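You operate a simulated robot arm through the tools that you are given. There is no shell and no other tool.

Carry out the task below with a simulated robot arm. There is one attempt and no reset: what you move stays moved.

## Task
Swap the fitted lamp for the purple one and light it at 3.
Fine: 3 on the gold dial; switch the lamp base off before the swap; push the new lamp home; stand the old one on the bench. Set down upright: what you pick out.

Only the result counts: the job must be done as asked and must still hold three seconds after the hand-in. Knocking over, shifting, dropping, spilling or breaking anything else fails it.

## Robot
A 7-joint arm with a two-finger parallel gripper, fixed in place. Base frame: the origin is at the foot of the arm, x ahead of it, y to its left, z up; the work surface is at about z = 840. Readings come in mm, degrees, newtons and seconds.
With the tool pointing down near the work surface it reaches from about 320 to 740 mm from the base axis. Its first joint turns from -115.0 to 115.0 degrees. Payload 3.91 kg.
Tool frame: the origin (TCP) lies between the finger pads and is the grasp point; the fingertips stand 30 mm ahead of it; z points along the fingers, y is the line along which they close. The gripper opens to 110 mm. The fingers are 20 mm wide and 10 mm thick; the gripper's body (48 by 112 mm) begins 55 mm behind the TCP.
Orientation is told as [roll, pitch, yaw] about the base's x, y, z axes, in that order, counted from this pose: with the fingers straight down and closing along the base's y, the tool's x points along the base's -x, its y along +y and its z along -z.

## Interface
- The arm moves only by the tool arm_command. Its argument "targets" is a list of rows, each a list of 2 entries, a list of its own where there are three numbers: the shift along the base's x, y, z in mm, then the turn, a rotation vector about the base's x, y, z in degrees. In form: [[[x, y, z], [ax, ay, az]], ...]. A call has 1 to 20 rows; each row is the pose to reach, as a shift and turn from the pose commanded when the call began. "claw" is the opening, from 0 (shut) to 1 (fully open), set as the call begins (left out, the last holds). Rows are played at 5 a second. More than 50 mm and 8.6 degrees between two rows, or a gripper value outside its range, and nothing of the call is played. A pose out of reach is approached as far as the arm can. The call stops where the force on the tool passes 40 N (or 10 N more than at its start, if that is more) or the arm is blocked; 0.2 s more then pass. The fingers move at their own pace (about 108 mm/s each) and stop on an object; they squeeze with about 39 N. The grip force told is the motor's: it shows also when the fingers shut on nothing. Time passes only in rows, and 0.2 s behind the last, so rows that repeat a pose let the fingers close. The reply holds the time, the measured pose of the TCP, the force on the tool along the base axes, the opening and the grip force, in the units named above and with some noise, with the torque about the TCP (base axes, N m) and any sound that the robot's microphone picked up, and new pictures: "pictures" is both (left out), scene, wrist or none.
- Cameras (640 x 400 px; columns grow to the right, rows downward): "scene" is fixed at [49.7, 651.1, 1429]; the picture's right is [-0.74, -0.67, 0.00], its down [-0.35, 0.38, -0.85] and it looks along [0.58, -0.63, -0.52] (base axes); focal length 316 px, centre (320, 200). "wrist" rides on the gripper at [72, 17, -103] in the tool frame; the picture's right is [-0.23, 0.97, 0.00], its down [-0.76, -0.18, -0.62] and it looks along [-0.61, -0.14, 0.78] (tool axes); focal length 222 px, centre (320, 200). There is no depth. A picture from a camera that has moved, and an enlarged one, comes with that camera's place and axes in the base frame and with its lens.
- lift_body(by): slides the trunk up (or, below 0, down) by that many mm; the arm rides with it, the base frame stays. It gives what a move gives, with no picture.
- enlarge(camera, box): a new picture of the part [left, top, right, bottom] of that camera's present view, enlarged. No time passes.
- close_job(): hands the job in; it is judged then, once.

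Places have to be worked out from the pictures, the camera data and where the tool is seen. Open the gripper and draw the arm clear of the work before you hand the job in, unless the task says otherwise.

The tools are called after ">>>" as name(argument=value, ...) on one line, values as JSON. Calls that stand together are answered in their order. arm_command: Moves the arm, as the interface text tells. Its arguments: {"type":"object","properties":{"targets":{"type":"array","items":{"type":"array"}},"claw":{"type":"number"},"pictures":{"type":"string","enum":["both","scene","wrist","none"]}},"required":["targets"]} The other tools are called the same way: lift_body (by) slides the trunk up or down; enlarge (camera, box) takes an enlarged picture of a part of a camera's view; close_job () hands the job in.

At the start:

```text
t: 0.0
tcp_pos: [532.5, 108.3, 1210.5]
orientation: [0.0, -0.1, 0.1]
ft_force: [-0.1, 0.4, 0.2]
wrist_torque: [0.02, -0.01, 0.0]
finger_gap: 110.0
grip_force: 0.1
trunk travel left (down, up): [-800.0, 190.0]
```

scene: 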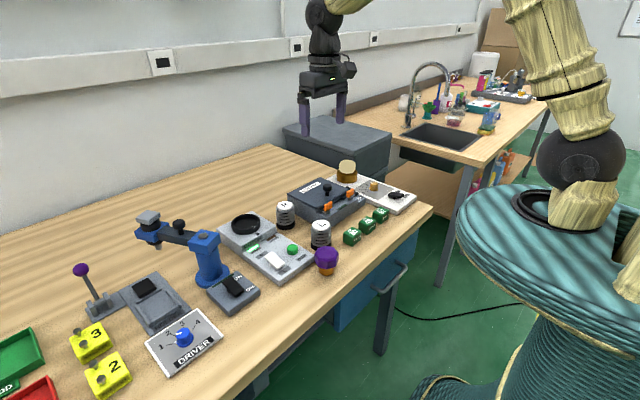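
wrist: 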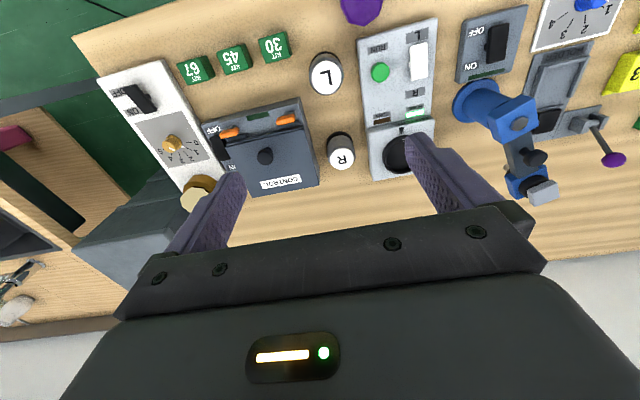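

I start by looking closer at the scene: the white panel at the right with gold dial and gold lamp appears to be the lamp base, and the purple lamp stands near the front edge. I enlarge views of both cameras to make sure.

>>> enlarge(camera="scene", box=[270, 140, 430, 240])

>>> enlarge(camera="scene", box=[200, 190, 360, 290])

>>> enlarge(camera="wrist", box=[80, 40, 272, 220])

>>> enlarge(camera="wrist", box=[280, 0, 480, 180])

>>> enlarge(camera="scene", box=[0, 190, 280, 400])

```text
4.00 times, centred on (350, 190) of scene
camera zoom: at [49.7, 651.1, 1429.0], right [-0.74, -0.67, 0.0], down [-0.35, 0.38, -0.85], along [0.58, -0.63, -0.52], focal length 1263 px, centre (200, 240)
```

zoom: 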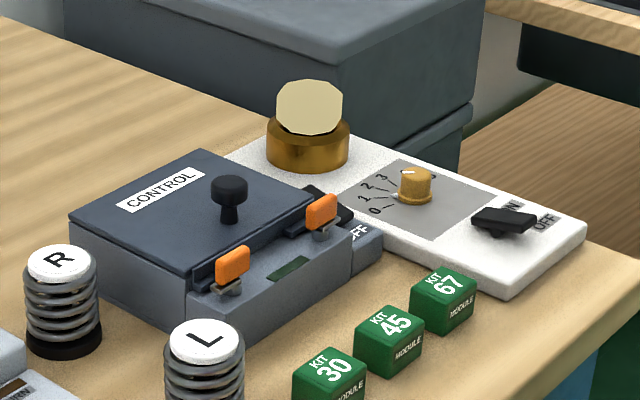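

```text
4.00 times, centred on (280, 240) of scene
camera zoom: at [49.7, 651.1, 1429.0], right [-0.74, -0.67, 0.0], down [-0.35, 0.38, -0.85], along [0.58, -0.63, -0.52], focal length 1263 px, centre (480, 40)
```

zoom: 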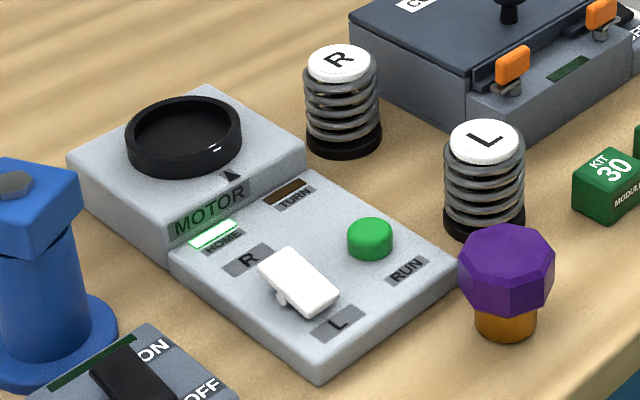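

```text
2.22 times, centred on (176, 130) of wrist
camera zoom: at [459.3, 125.2, 1315.7], right [0.23, 0.97, 0.0], down [0.76, -0.18, 0.62], along [0.61, -0.14, -0.78], focal length 494 px, centre (640, 356)
```

zoom: 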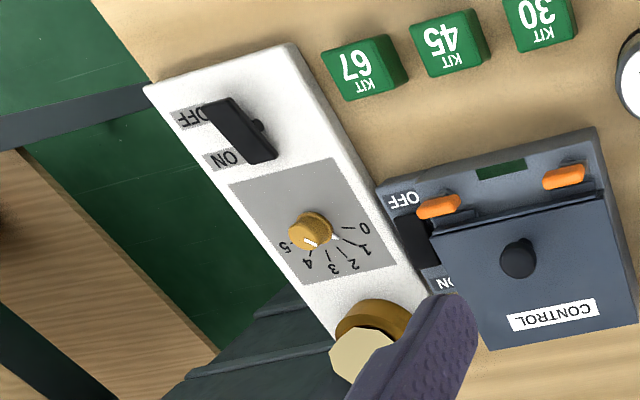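

```text
2.22 times, centred on (380, 90) of wrist
camera zoom: at [459.3, 125.2, 1315.7], right [0.23, 0.97, 0.0], down [0.76, -0.18, 0.62], along [0.61, -0.14, -0.78], focal length 494 px, centre (187, 444)
```

zoom: 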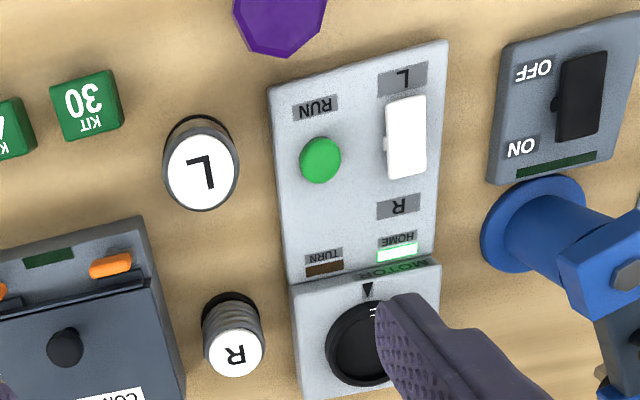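

```text
1.90 times, centred on (140, 295) of scene
camera zoom: at [49.7, 651.1, 1429.0], right [-0.74, -0.67, 0.0], down [-0.35, 0.38, -0.85], along [0.58, -0.63, -0.52], focal length 601 px, centre (663, 19)
```

zoom: 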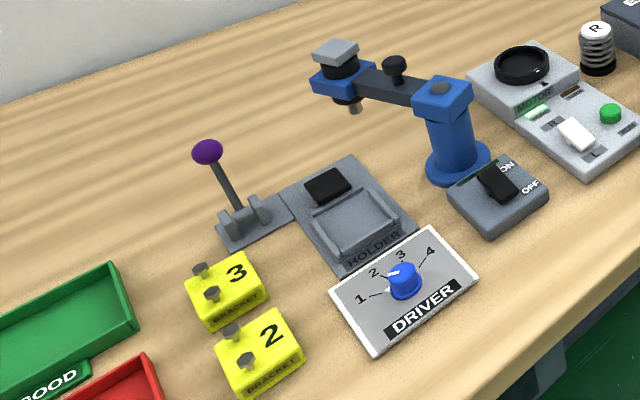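

The lamp base is the white panel running along x at y≈-230 (switch near x≈490, gold dial near x≈582, lamp near x≈710), and the purple lamp stands at about (449,189). I move the hand above the lamp base for a closer look.

>>> arm_command(targets=[[[7, -38, -15], [0, 0, 0]], [[14, -76, -30], [0, 0, 0]], [[21, -114, -45], [0, 0, 0]], [[28, -152, -60], [0, 0, 0]], [[35, -190, -75], [0, 0, 0]], [[40, -228, -90], [0, 0, 0]], [[40, -266, -105], [0, 0, 0]], [[40, -300, -120], [0, 0, 0]], [[40, -300, -120], [0, 0, 0]]], claw=1)

```text
t: 2.0
tcp_pos: [572.7, -190.5, 1092.2]
orientation: [0.0, 0.0, 0.0]
ft_force: [0.2, -0.9, -0.5]
wrist_torque: [-0.02, 0.01, -0.04]
finger_gap: 110.0
grip_force: 0.1
trunk travel left (down, up): [-800.0, 190.0]
camera wrist: at [500.0, -174.4, 1196.1], right [0.23, 0.97, 0.0], down [0.76, -0.18, 0.62], along [0.61, -0.14, -0.78], focal length 222 px, centre (320, 200)
```

scene: 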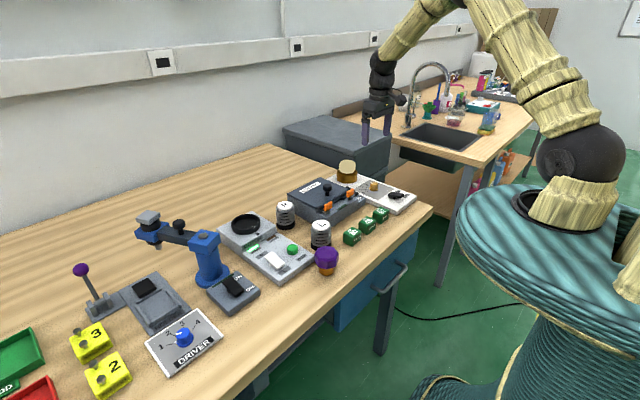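
wrist: 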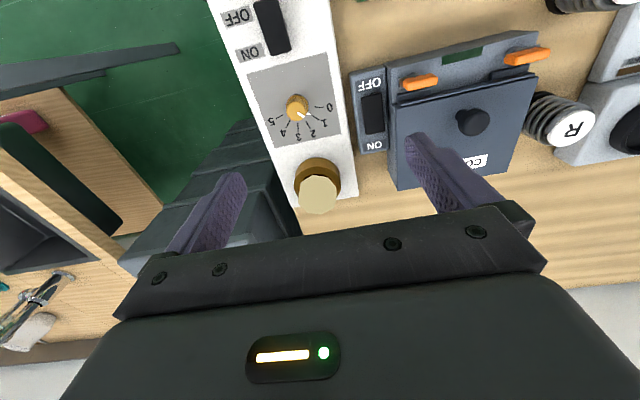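

The panel is now fully in wrist view. I enlarge it to read the switch, the dial pointer and the lamp.

>>> enlarge(camera="wrist", box=[200, 0, 360, 100])

>>> enlarge(camera="wrist", box=[230, 80, 390, 220])

>>> enlarge(camera="scene", box=[325, 150, 425, 220])

```text
4.00 times, centred on (280, 50) of wrist
camera zoom: at [500.0, -174.4, 1196.1], right [0.23, 0.97, 0.0], down [0.76, -0.18, 0.62], along [0.61, -0.14, -0.78], focal length 888 px, centre (480, 800)
```

zoom: 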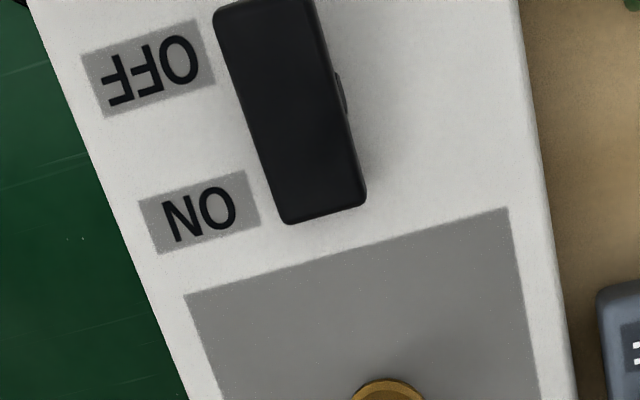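

```text
2.86 times, centred on (310, 150) of wrist
camera zoom: at [500.0, -174.4, 1196.1], right [0.23, 0.97, 0.0], down [0.76, -0.18, 0.62], along [0.61, -0.14, -0.78], focal length 635 px, centre (349, 343)
```

zoom: 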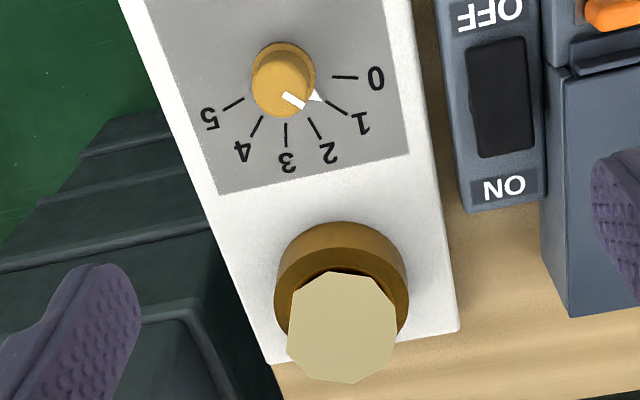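

```text
5.71 times, centred on (375, 185) of scene
camera zoom: at [49.7, 651.1, 1429.0], right [-0.74, -0.67, 0.0], down [-0.35, 0.38, -0.85], along [0.58, -0.63, -0.52], focal length 1804 px, centre (6, 286)
```

zoom: 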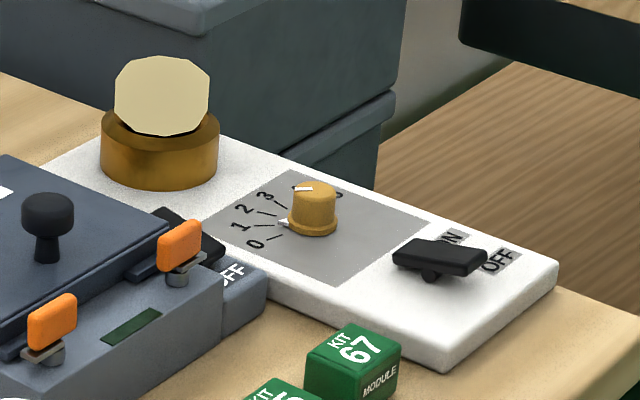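

The rocker's ON end (x≈518) is down and the OFF end (x≈468) is raised, so the base is on with the dial at 1. I close the fingers and go over the OFF end, to about (474,-227), stopping above it to check.

>>> arm_command(targets=[[[-30, -10, -35], [0, 0, 0]], [[-60, -20, -70], [0, 0, 0]], [[-85, -30, -105], [0, 0, 0]], [[-99, -36.5, -140], [0, 0, 0]], [[-99, -36.5, -160], [0, 0, 0]], [[-99, -36.5, -160], [0, 0, 0]]], claw=0)

```text
t: 3.4
tcp_pos: [471.4, -227.0, 929.8]
orientation: [0.0, 0.1, 0.1]
ft_force: [0.0, 0.1, 0.1]
wrist_torque: [-0.02, -0.01, 0.01]
finger_gap: 0.0
grip_force: 38.1
trunk travel left (down, up): [-800.0, 190.0]
camera wrist: at [398.3, -210.4, 1034.7], right [0.23, 0.97, 0.0], down [0.76, -0.18, 0.62], along [0.61, -0.14, -0.78], focal length 222 px, centre (320, 200)
```

scene: 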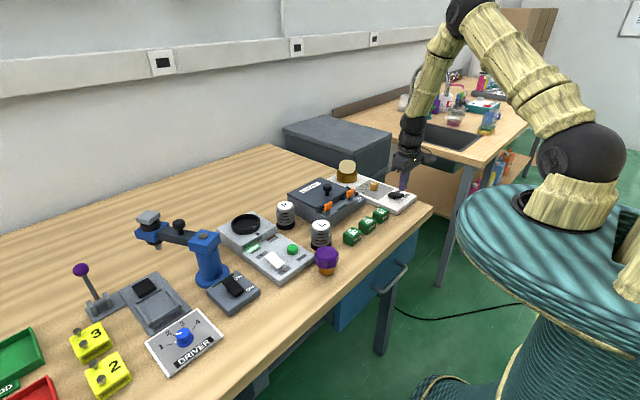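
wrist: 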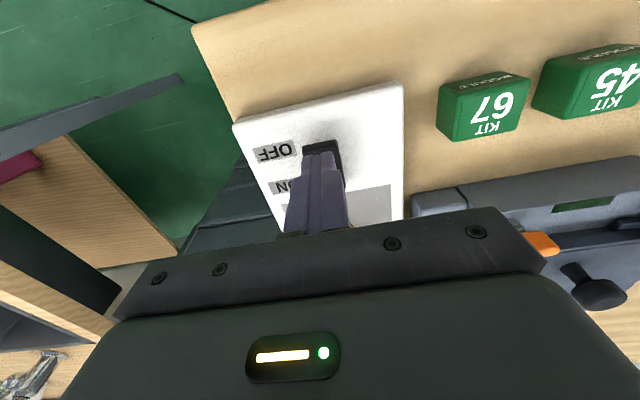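

The closed fingertips hover over the rocker; I check the alignment with enlarged pictures.

>>> enlarge(camera="wrist", box=[220, 80, 420, 240])

>>> enlarge(camera="scene", box=[350, 130, 450, 220])

```text
2.50 times, centred on (320, 160) of wrist
camera zoom: at [398.3, -210.4, 1034.7], right [0.23, 0.97, 0.0], down [0.76, -0.18, 0.62], along [0.61, -0.14, -0.78], focal length 555 px, centre (320, 300)
```

zoom: 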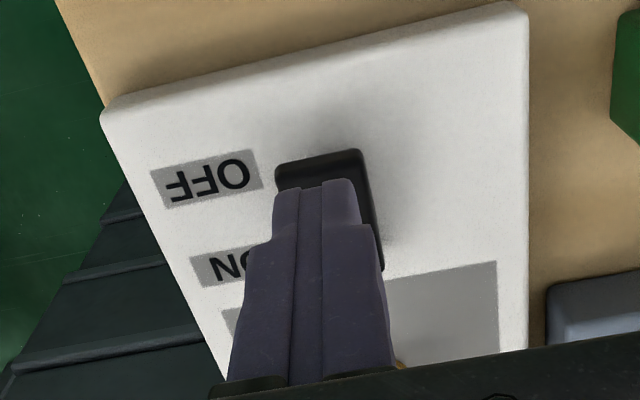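

```text
4.44 times, centred on (400, 175) of scene
camera zoom: at [49.7, 651.1, 1429.0], right [-0.74, -0.67, 0.0], down [-0.35, 0.38, -0.85], along [0.58, -0.63, -0.52], focal length 1403 px, centre (-36, 311)
```

zoom: 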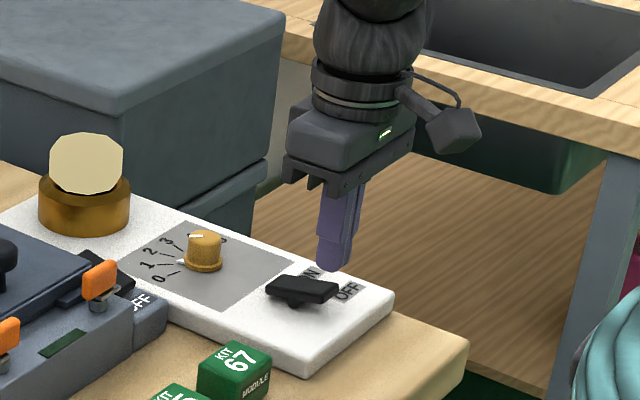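

The tip sits well over the raised OFF end (top at z≈880, tip at z≈900). I press down gradually.

>>> arm_command(targets=[[[1, 0, -10], [0, 0, 0]], [[1, 0, -18], [0, 0, 0]], [[1, 0, -23], [0, 0, 0]], [[1, 0, -28], [0, 0, 0]], [[1, 0, -32], [0, 0, 0]], [[1, 0, -34], [0, 0, 0]]], claw=0)

```text
t: 4.6
tcp_pos: [473.0, -227.0, 905.4]
orientation: [-0.1, -0.4, 0.0]
ft_force: [-9.9, 4.2, 24.2]
wrist_torque: [0.12, 0.04, 0.06]
finger_gap: 0.0
grip_force: 37.8
trunk travel left (down, up): [-800.0, 190.0]
stopped in row 6: the force on the tool passed its limit at 46 N (the readings are from after the stop); the commanded pose is now the measured one
camera wrist: at [400.0, -210.3, 1009.3], right [0.23, 0.97, 0.0], down [0.76, -0.18, 0.63], along [0.61, -0.14, -0.78], focal length 222 px, centre (320, 200)
```

scene: 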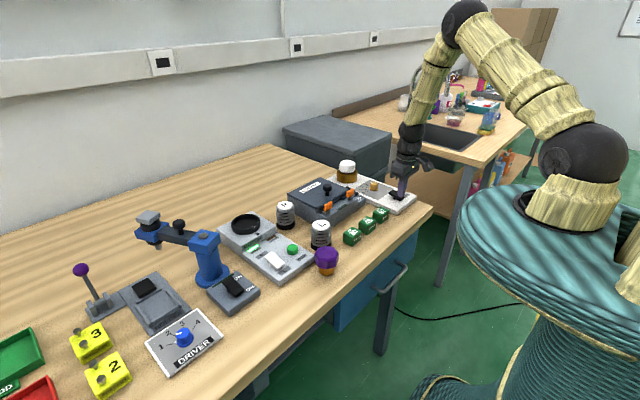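
wrist: 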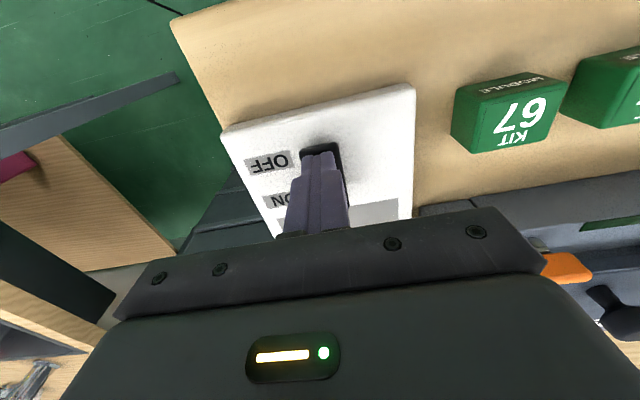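

The force limit was reached at tip z≈875, and the lamp seems changed. I retreat upward and look.

>>> arm_command(targets=[[[0, 0, 15], [0, 0, 0]], [[0, 0, 40], [0, 0, 0]], [[0, 0, 75], [0, 0, 0]], [[0, 0, 75], [0, 0, 0]]], claw=0)

>>> enlarge(camera="scene", box=[325, 150, 425, 220])

>>> enlarge(camera="wrist", box=[220, 80, 420, 240])

```text
t: 5.6
tcp_pos: [475.9, -227.9, 976.2]
orientation: [0.0, -0.3, 0.0]
ft_force: [1.1, 0.5, 0.5]
wrist_torque: [0.02, 0.02, -0.01]
finger_gap: 0.0
grip_force: 37.8
trunk travel left (down, up): [-800.0, 190.0]
camera wrist: at [402.0, -210.8, 1080.7], right [0.23, 0.97, 0.0], down [0.76, -0.18, 0.63], along [0.61, -0.14, -0.78], focal length 222 px, centre (320, 200)
```

scene: 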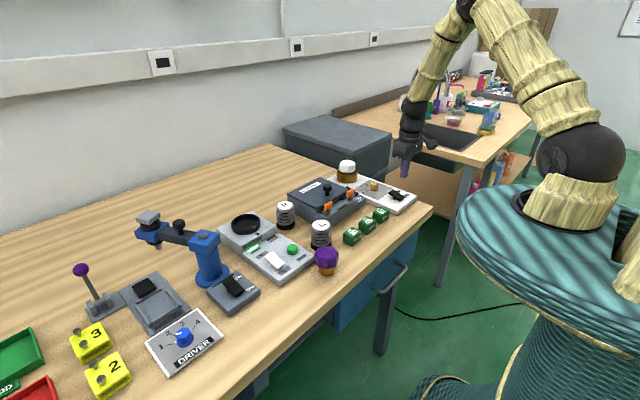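
wrist: 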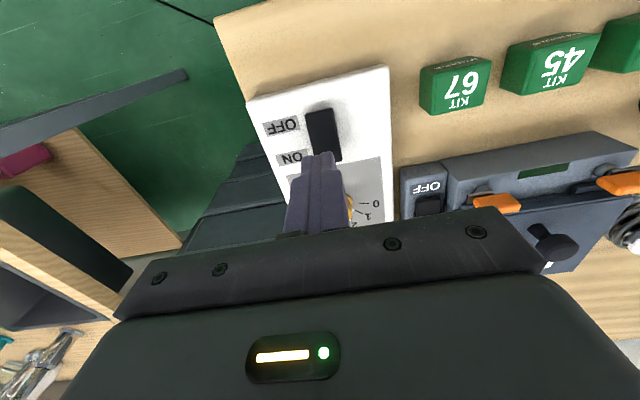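

```text
5.71 times, centred on (375, 185) of scene
camera zoom: at [49.7, 651.1, 1429.0], right [-0.74, -0.67, 0.0], down [-0.35, 0.38, -0.85], along [0.58, -0.63, -0.52], focal length 1804 px, centre (6, 286)
```

zoom: 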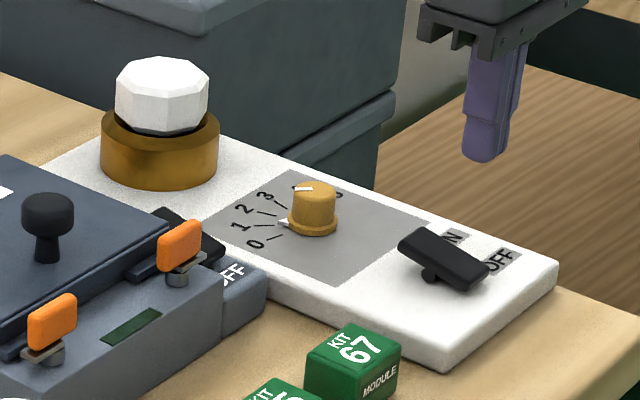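

```text
2.50 times, centred on (320, 160) of wrist
camera zoom: at [402.0, -210.8, 1080.7], right [0.23, 0.97, 0.0], down [0.76, -0.18, 0.63], along [0.61, -0.14, -0.78], focal length 555 px, centre (320, 300)
```

zoom: 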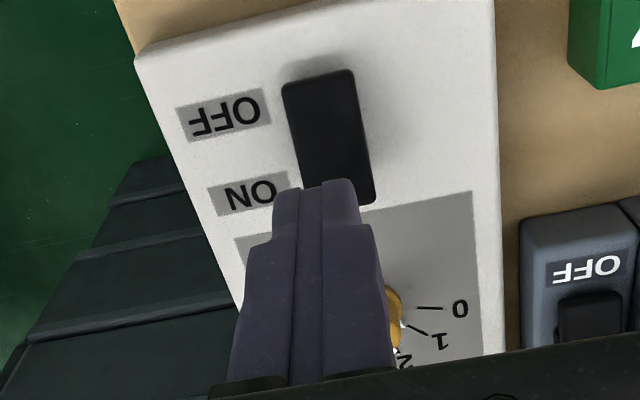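

The rocker is now OFF-side down and the lamp went from lit cream to unlit white. Next I open the gripper and test the reach over the fitted lamp at about (708,-226), staying well above it.

>>> arm_command(targets=[[[35, 0, 20], [0, 0, 0]], [[75, 0, 40], [0, 0, 0]], [[115, 1, 50], [0, 0, 0]], [[155, 1, 50], [0, 0, 0]], [[195, 2, 50], [0, 0, 0]], [[232, 2, 50], [0, 0, 0]], [[232, 2, 50], [0, 0, 0]]], claw=1)

```text
t: 7.2
tcp_pos: [708.2, -226.5, 1026.6]
orientation: [-0.1, -0.3, 0.0]
ft_force: [-0.4, 0.8, -0.3]
wrist_torque: [0.02, -0.04, -0.03]
finger_gap: 110.0
grip_force: 0.0
trunk travel left (down, up): [-800.0, 190.0]
camera wrist: at [633.9, -209.8, 1130.4], right [0.23, 0.97, 0.0], down [0.76, -0.18, 0.63], along [0.61, -0.14, -0.78], focal length 222 px, centre (320, 200)
```

scene: 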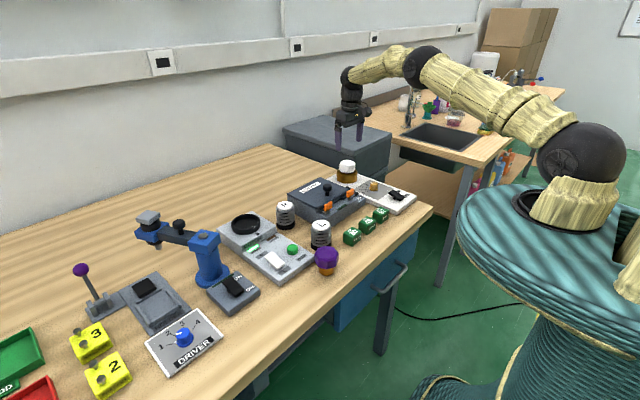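
wrist: 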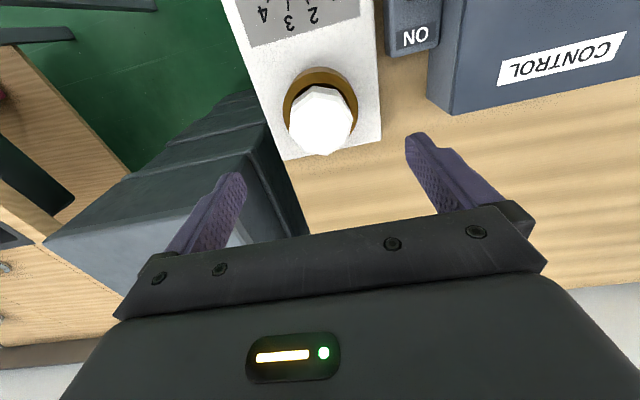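

Reach is fine here. I enlarge the lamp to measure its head, facets and the collar.

>>> enlarge(camera="wrist", box=[256, 50, 384, 170])

>>> enlarge(camera="scene", box=[315, 130, 379, 190])

>>> enlarge(camera="scene", box=[300, 235, 360, 285])

```text
3.33 times, centred on (320, 110) of wrist
camera zoom: at [633.9, -209.8, 1130.4], right [0.23, 0.97, 0.0], down [0.76, -0.18, 0.63], along [0.61, -0.14, -0.78], focal length 740 px, centre (320, 500)
```

zoom: 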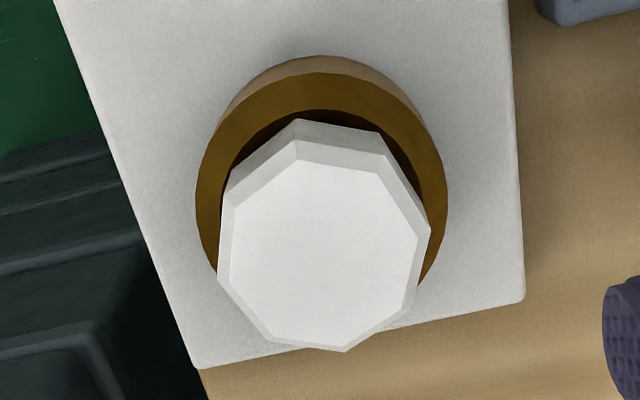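

```text
6.67 times, centred on (347, 160) of scene
camera zoom: at [49.7, 651.1, 1429.0], right [-0.74, -0.67, 0.0], down [-0.35, 0.38, -0.85], along [0.58, -0.63, -0.52], focal length 2105 px, centre (140, 467)
```

zoom: 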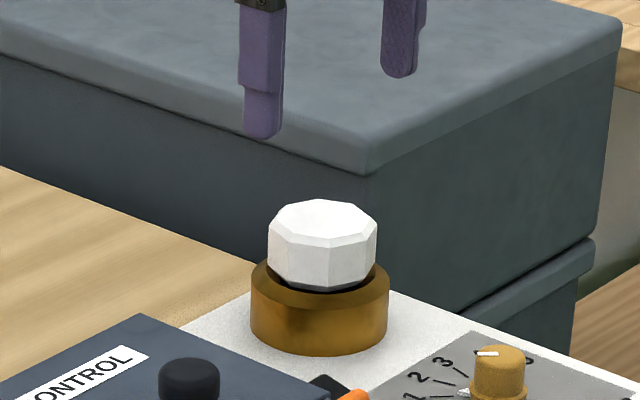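

```text
8.00 times, centred on (330, 260) of scene
camera zoom: at [49.7, 651.1, 1429.0], right [-0.74, -0.67, 0.0], down [-0.35, 0.38, -0.85], along [0.58, -0.63, -0.52], focal length 2526 px, centre (240, -280)
```

zoom: 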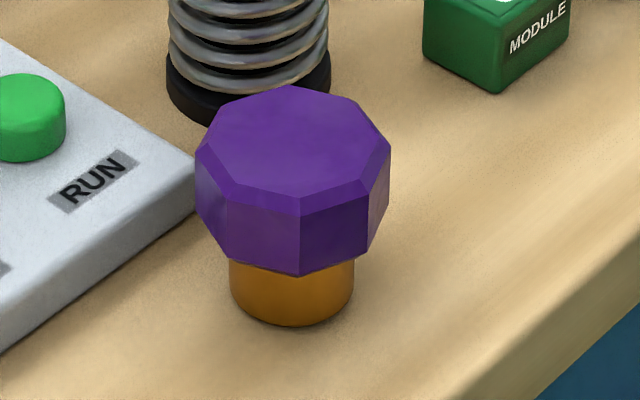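

The head is an octagonal prism with vertices on the x and y axes (flats at 22.5°), about 62 mm wide, centred near (706.5,-226), top at z≈934, and the collar top is at z≈893. I yaw the hand 22.5° so the fingers meet flats, and check the alignment above it.

>>> arm_command(targets=[[[-1, 0, 0], [0, 0, 7.5]], [[-1.5, 0.5, 0], [0, 0, 15]], [[-1.5, 0.5, -10], [0, 0.3, 22.5]], [[-1.5, 0.5, -25], [0, 0.3, 22.5]], [[-1.5, 0.5, -25], [0, 0.3, 22.5]]], claw=1)

>>> enlarge(camera="wrist", box=[240, 50, 400, 200])

>>> enlarge(camera="scene", box=[300, 110, 400, 200])

```text
t: 8.4
tcp_pos: [706.6, -225.0, 1001.6]
orientation: [-0.1, -0.1, 22.4]
ft_force: [1.1, -0.9, 0.2]
wrist_torque: [-0.03, -0.01, 0.01]
finger_gap: 109.9
grip_force: 0.0
trunk travel left (down, up): [-800.0, 190.0]
camera wrist: at [632.7, -237.7, 1105.5], right [-0.16, 0.99, 0.0], down [0.77, 0.13, 0.62], along [0.62, 0.1, -0.78], focal length 222 px, centre (320, 200)
```

scene: 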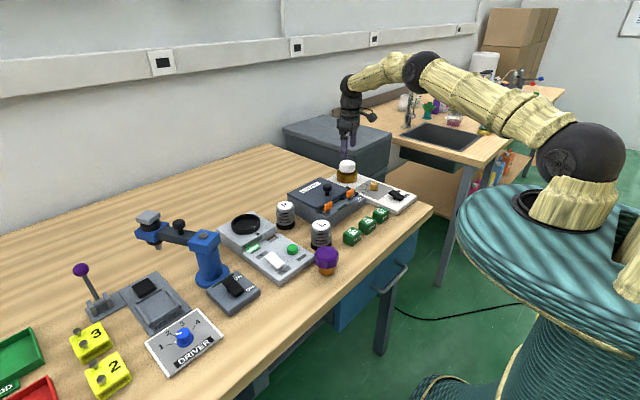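
wrist: 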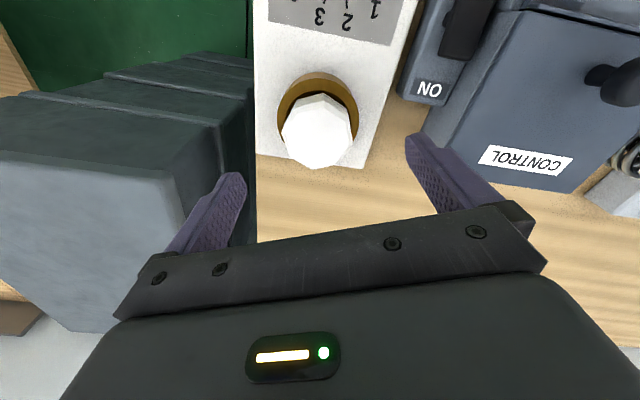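

```text
2.67 times, centred on (320, 125) of wrist
camera zoom: at [632.7, -237.7, 1105.5], right [-0.16, 0.99, 0.0], down [0.77, 0.13, 0.62], along [0.62, 0.1, -0.78], focal length 592 px, centre (320, 400)
```

zoom: 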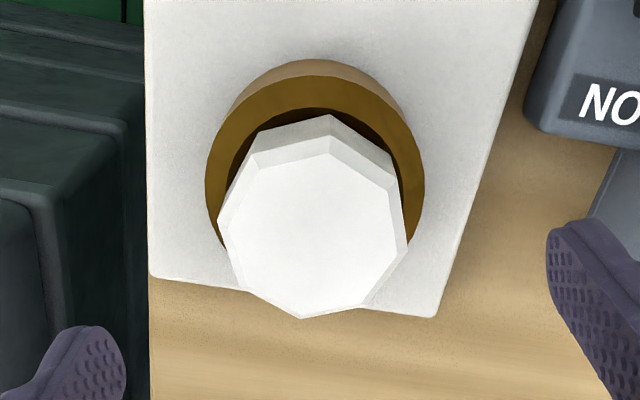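

```text
4.44 times, centred on (350, 155) of scene
camera zoom: at [49.7, 651.1, 1429.0], right [-0.74, -0.67, 0.0], down [-0.35, 0.38, -0.85], along [0.58, -0.63, -0.52], focal length 1403 px, centre (187, 400)
```

zoom: 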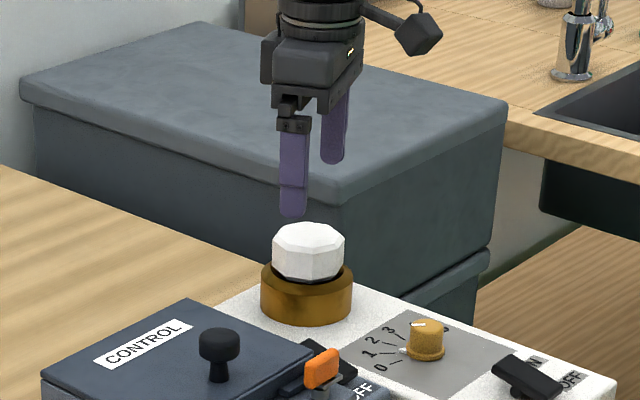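

The alignment looks close; I enlarge further to measure the sideways offset.

>>> enlarge(camera="wrist", box=[272, 80, 368, 170])

```text
4.44 times, centred on (320, 125) of wrist
camera zoom: at [632.7, -237.7, 1105.5], right [-0.16, 0.99, 0.0], down [0.77, 0.13, 0.62], along [0.62, 0.1, -0.78], focal length 987 px, centre (320, 533)
```

zoom: 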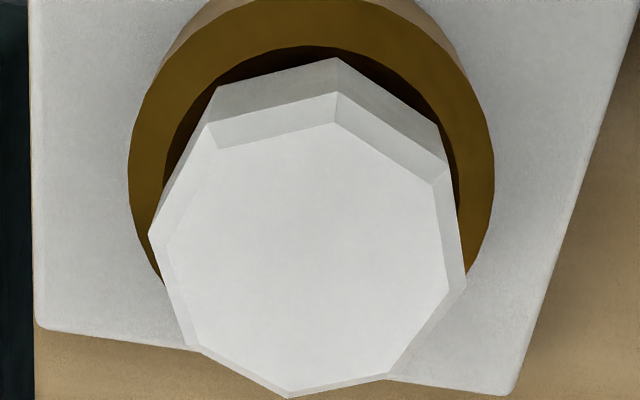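

The lamp's centre is about (707.3,-226.2), so I correct by about (+0.7,-1.2) mm and descend to TCP z≈928 (tips at 898, above the collar rim at ≈891).

>>> arm_command(targets=[[[0.7, -1.2, -20], [0, 0, 0]], [[0.7, -1.2, -45], [0, 0, 0]], [[0.7, -1.2, -62], [0, 0, 0]], [[0.7, -1.2, -73.5], [0, 0, 0]], [[0.7, -1.2, -73.5], [0, 0, 0]]], claw=1)

>>> enlarge(camera="scene", box=[305, 120, 385, 195])

>>> enlarge(camera="wrist", box=[200, 100, 440, 250])

```text
t: 9.6
tcp_pos: [706.7, -226.5, 927.2]
orientation: [-0.2, 0.0, 22.4]
ft_force: [0.3, 0.2, -0.3]
wrist_torque: [0.01, 0.03, -0.01]
finger_gap: 110.0
grip_force: 0.0
trunk travel left (down, up): [-800.0, 190.0]
camera wrist: at [632.9, -239.2, 1032.7], right [-0.16, 0.99, 0.0], down [0.77, 0.13, 0.62], along [0.62, 0.1, -0.78], focal length 222 px, centre (320, 200)
```

scene: 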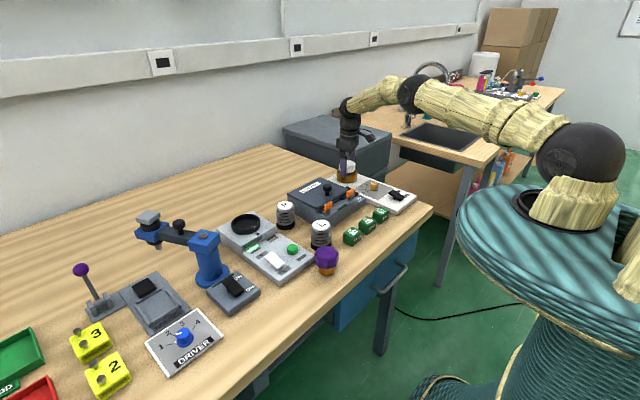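
wrist: 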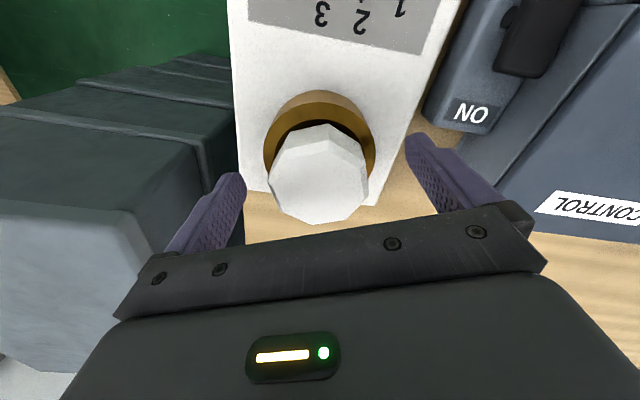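

```text
5.33 times, centred on (345, 158) of scene
camera zoom: at [49.7, 651.1, 1429.0], right [-0.74, -0.67, 0.0], down [-0.35, 0.38, -0.85], along [0.58, -0.63, -0.52], focal length 1684 px, centre (187, 427)
```

zoom: 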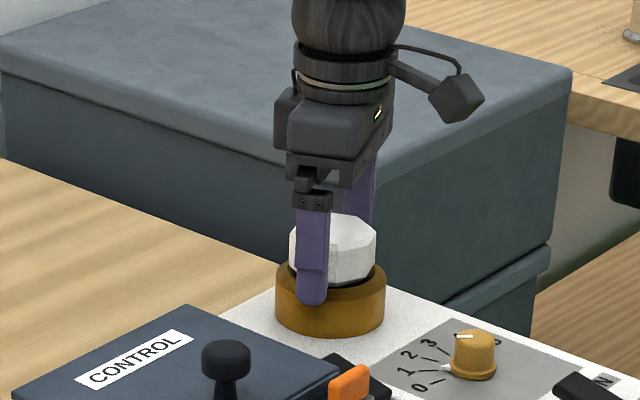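

```text
2.67 times, centred on (320, 175) of wrist
camera zoom: at [632.9, -239.2, 1032.7], right [-0.16, 0.99, 0.0], down [0.77, 0.13, 0.62], along [0.62, 0.1, -0.78], focal length 592 px, centre (320, 267)
```

zoom: 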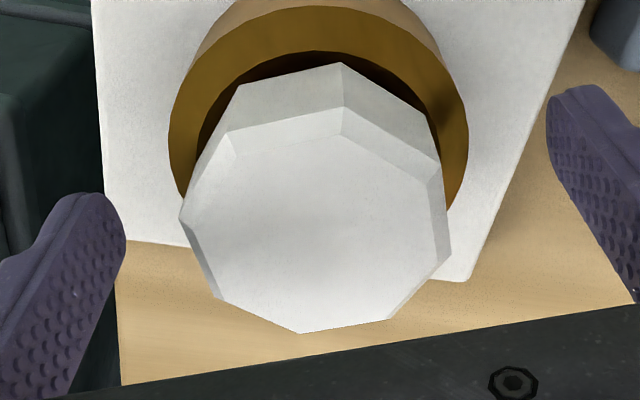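

The lamp is centred between the fingers and flats face them. I close the grip on the head.

>>> arm_command(targets=[[[0, 0, 0], [0, 0, 0]], [[0, 0, 0], [0, 0, 0]], [[0, 0, 0], [0, 0, 0]], [[0, 0, 0], [0, 0, 0]]], claw=0)

```text
t: 10.6
tcp_pos: [706.6, -226.9, 928.8]
orientation: [-0.1, 0.0, 22.5]
ft_force: [-0.5, 0.2, 0.0]
wrist_torque: [0.01, 0.02, -0.01]
finger_gap: 61.3
grip_force: 39.3
trunk travel left (down, up): [-800.0, 190.0]
camera wrist: at [633.0, -239.3, 1032.9], right [-0.16, 0.99, 0.0], down [0.77, 0.13, 0.62], along [0.62, 0.1, -0.78], focal length 222 px, centre (320, 200)
```

scene: 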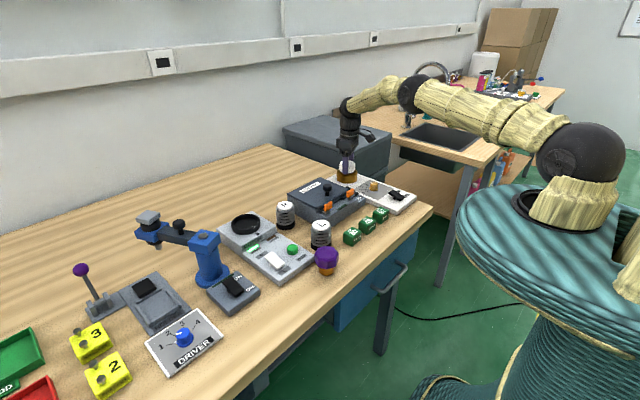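
wrist: 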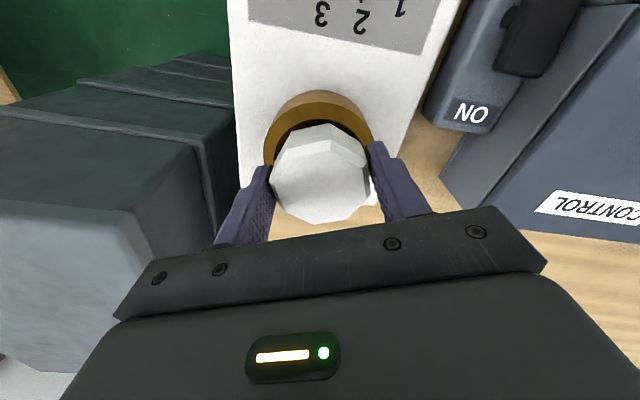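

The grip holds at 61.3 mm with almost no side force. I pull straight up slowly and watch the force.

>>> arm_command(targets=[[[0, 0, 3], [0, 0, 0]], [[0, 0, 6], [0, 0, 0]], [[0, 0, 10], [0, 0, 0]], [[0, 0, 15], [0, 0, 0]], [[0, 0, 20], [0, 0, 0]], [[0, 0, 20], [0, 0, 0]]], claw=0)

>>> enlarge(camera="scene", box=[305, 110, 385, 195])

```text
t: 12.0
tcp_pos: [708.9, -226.4, 948.9]
orientation: [-0.1, -0.2, 22.5]
ft_force: [0.4, 0.8, -0.9]
wrist_torque: [-0.02, -0.01, 0.0]
finger_gap: 60.9
grip_force: 39.5
trunk travel left (down, up): [-800.0, 190.0]
camera wrist: at [633.4, -239.5, 1053.3], right [-0.16, 0.99, 0.0], down [0.77, 0.13, 0.62], along [0.62, 0.1, -0.78], focal length 222 px, centre (320, 200)
```

scene: 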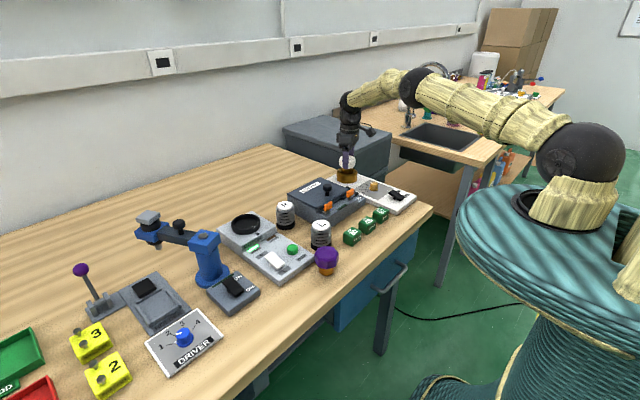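
wrist: 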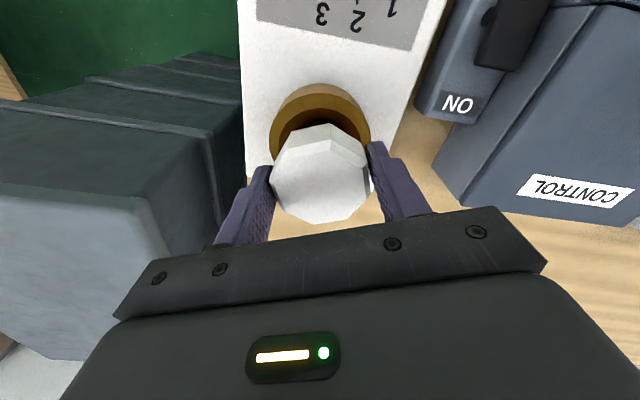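

```text
4.71 times, centred on (345, 152) of scene
camera zoom: at [49.7, 651.1, 1429.0], right [-0.74, -0.67, 0.0], down [-0.35, 0.38, -0.85], along [0.58, -0.63, -0.52], focal length 1486 px, centre (202, 424)
```

zoom: 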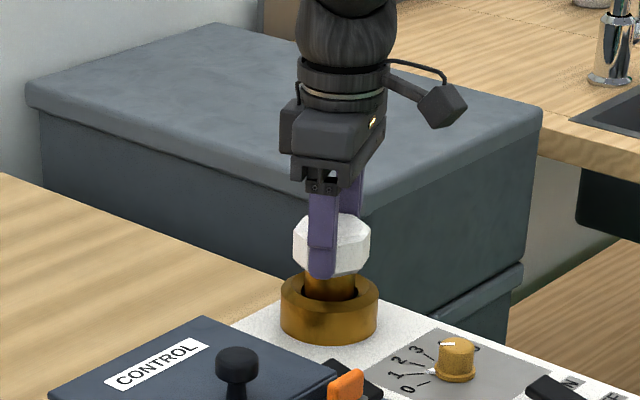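

The lamp came out freely, with its gold plug now visible below. I lift it well clear and carry it toward the free bench spot near (428,320), left of the purple lamp.

>>> arm_command(targets=[[[0, 0, 30], [0, 0, 0]], [[0, 0, 65], [0, 0, 0]], [[0, 0, 105], [0, 0, 0]], [[-18, 36, 110], [0, 0, 0]], [[-36, 72, 110], [0, 0, 0]], [[-54, 108, 110], [0, 0, 0]], [[-72, 144, 110], [0, 0, 0]], [[-92, 180, 110], [0, 0, 0]], [[-112, 216, 110], [0, 0, 0]], [[-132, 252, 110], [0, 0, 0]], [[-152, 288, 110], [0, 0, 0]], [[-172, 324, 110], [0, 0, 0]], [[-192, 362, 110], [0, 0, 0]], [[-212, 400, 110], [0, 0, 0]], [[-232, 438, 110], [0, 0, 0]], [[-252, 476, 110], [0, 0, 0]], [[-268, 512, 110], [0, 0, 0]], [[-280, 546, 110], [0, 0, 0]], [[-280, 546, 110], [0, 0, 0]]], claw=0)

```text
t: 16.0
tcp_pos: [426.1, 317.8, 1061.2]
orientation: [-0.2, 0.0, 22.3]
ft_force: [-1.3, 0.0, -1.4]
wrist_torque: [0.0, 0.01, 0.02]
finger_gap: 61.1
grip_force: 38.7
trunk travel left (down, up): [-800.0, 190.0]
camera wrist: at [351.8, 306.4, 1164.5], right [-0.16, 0.99, 0.0], down [0.77, 0.13, 0.62], along [0.62, 0.1, -0.78], focal length 222 px, centre (320, 200)
```

scene: 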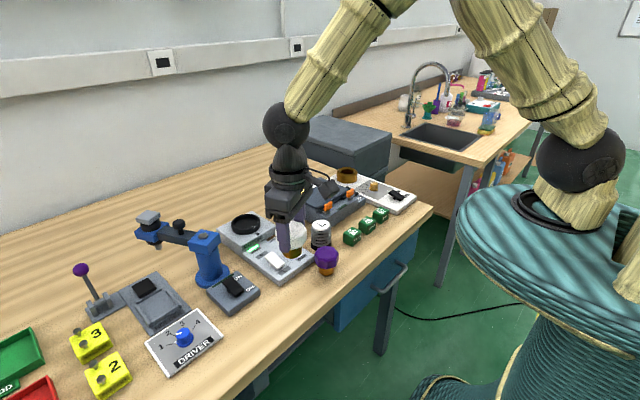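
wrist: 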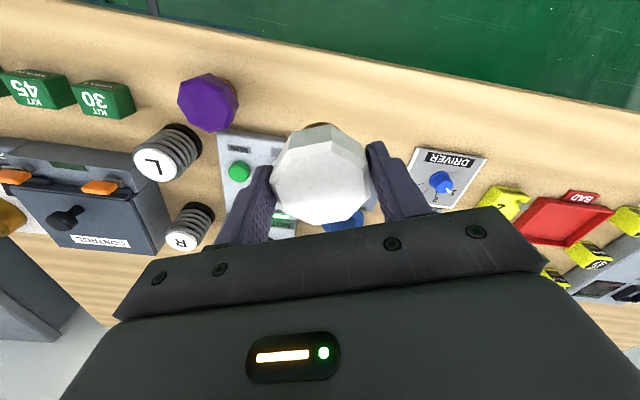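

>>> enlarge(camera="scene", box=[220, 170, 380, 290])

>>> enlarge(camera="wrist", box=[160, 40, 440, 240])

```text
3.33 times, centred on (300, 230) of scene
camera zoom: at [49.7, 651.1, 1429.0], right [-0.74, -0.67, 0.0], down [-0.35, 0.38, -0.85], along [0.58, -0.63, -0.52], focal length 1052 px, centre (387, 100)
```

zoom: 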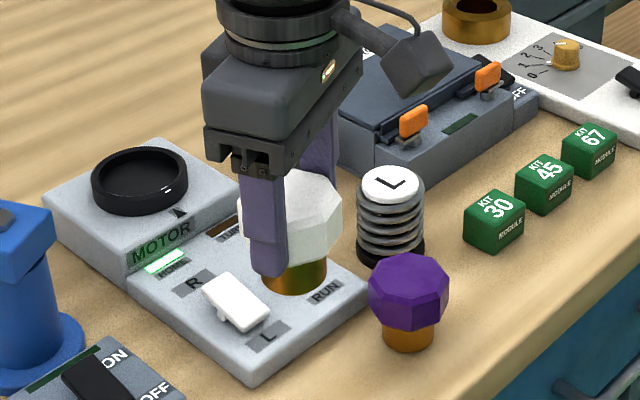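

```text
2.00 times, centred on (300, 140) of wrist
camera zoom: at [351.8, 306.4, 1164.5], right [-0.16, 0.99, 0.0], down [0.77, 0.13, 0.62], along [0.62, 0.1, -0.78], focal length 444 px, centre (360, 320)
```

zoom: 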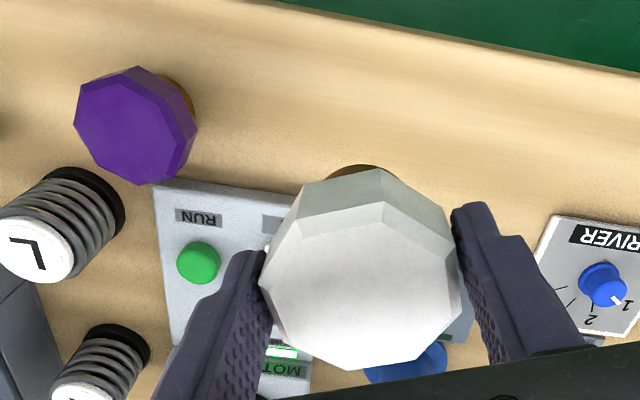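

Below the hand the bench is free (front edge at x≈375, motor panel front at x≈496). I shift to x≈437 and descend to about z=906, a little above where the lamp's foot should touch (≈894).

>>> arm_command(targets=[[[6, 0, -35], [0, 0, 0]], [[11, 0, -75], [0, 0, 0]], [[11, 0, -110], [0, 0, 0]], [[11, 0, -135], [0, 0, 0]], [[11, 0, -148], [0, 0, 0]], [[11, 0, -155], [0, 0, 0]], [[11, 0, -155], [0, 0, 0]]], claw=0)

>>> enlarge(camera="scene", box=[240, 220, 360, 330])

```text
t: 17.6
tcp_pos: [438.0, 319.7, 905.0]
orientation: [0.0, -0.3, 22.6]
ft_force: [1.1, -0.2, 14.5]
wrist_torque: [0.03, 0.03, 0.02]
finger_gap: 60.7
grip_force: 39.1
trunk travel left (down, up): [-800.0, 190.0]
camera wrist: at [364.2, 306.7, 1008.5], right [-0.16, 0.99, 0.0], down [0.77, 0.13, 0.63], along [0.62, 0.1, -0.78], focal length 222 px, centre (320, 200)
```

scene: 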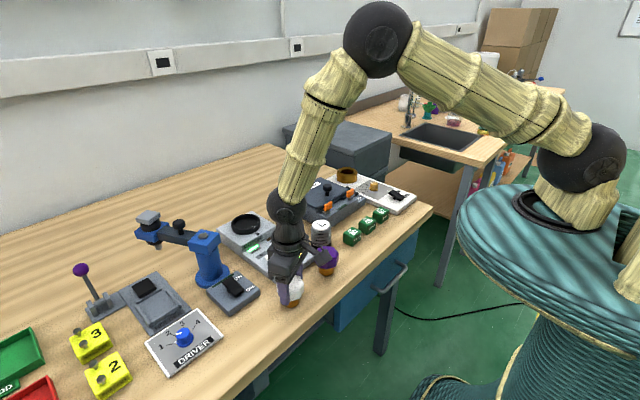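
wrist: 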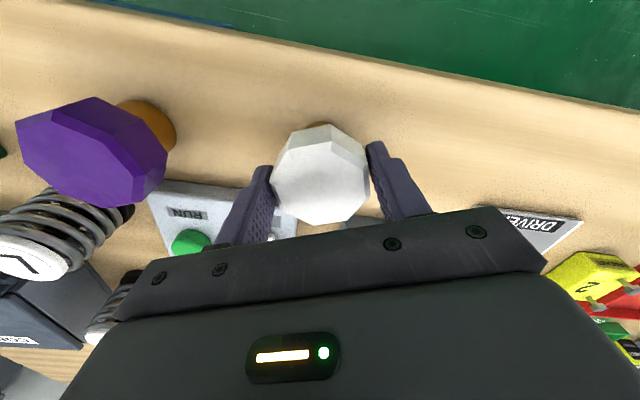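

```text
3.64 times, centred on (300, 275) of scene
camera zoom: at [49.7, 651.1, 1429.0], right [-0.74, -0.67, 0.0], down [-0.35, 0.38, -0.85], along [0.58, -0.63, -0.52], focal length 1148 px, centre (393, -73)
```

zoom: 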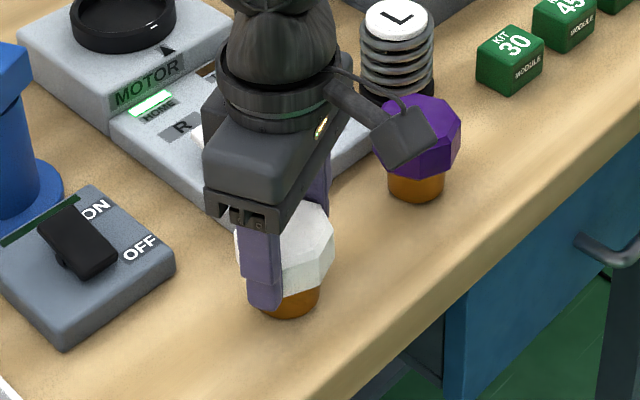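

The 14.5 N upward force shows the lamp's foot is already on the bench (so foot = TCP − 65). I ease up a hair and open the gripper.

>>> arm_command(targets=[[[0, 0, 0.5], [0, 0, 0]], [[0, 0, 0.5], [0, 0, 0]]], claw=0, pictures="none")

>>> arm_command(targets=[[[0, 0, 0], [0, 0, 0]], [[0, 0, 0], [0, 0, 0]], [[0, 0, 0], [0, 0, 0]]], claw=1)

```text
t: 18.2
tcp_pos: [439.5, 319.4, 905.9]
orientation: [-0.1, -0.3, 22.5]
ft_force: [4.0, 1.2, 17.2]
wrist_torque: [0.08, -0.25, 0.01]
finger_gap: 60.8
grip_force: 38.9
trunk travel left (down, up): [-800.0, 190.0]
```

```text
t: 19.0
tcp_pos: [437.7, 319.4, 904.5]
orientation: [-0.1, 0.0, 22.4]
ft_force: [0.7, 0.3, 0.9]
wrist_torque: [0.03, 0.0, 0.0]
finger_gap: 109.8
grip_force: 0.0
trunk travel left (down, up): [-800.0, 190.0]
camera wrist: at [363.6, 306.9, 1007.6], right [-0.16, 0.99, 0.0], down [0.77, 0.13, 0.62], along [0.62, 0.1, -0.78], focal length 222 px, centre (320, 200)
```

scene: 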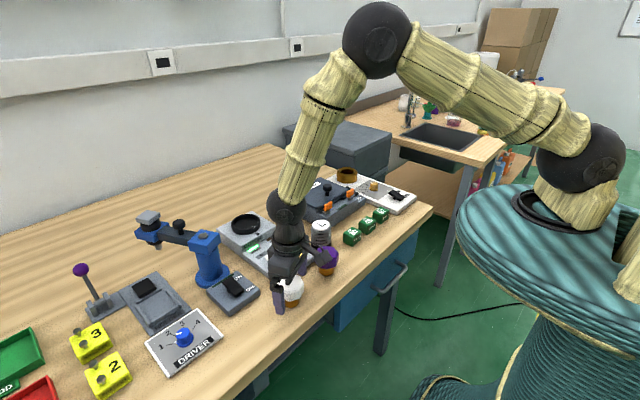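
wrist: 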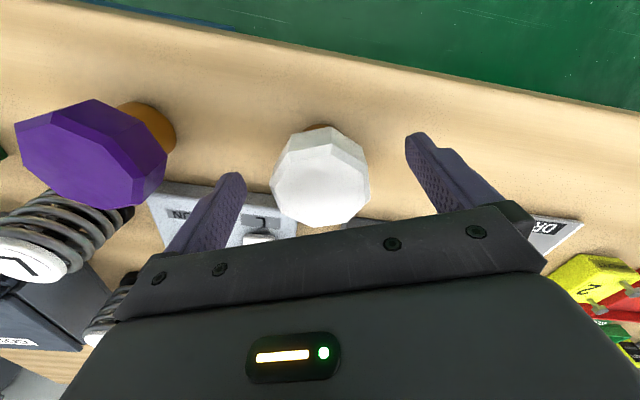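

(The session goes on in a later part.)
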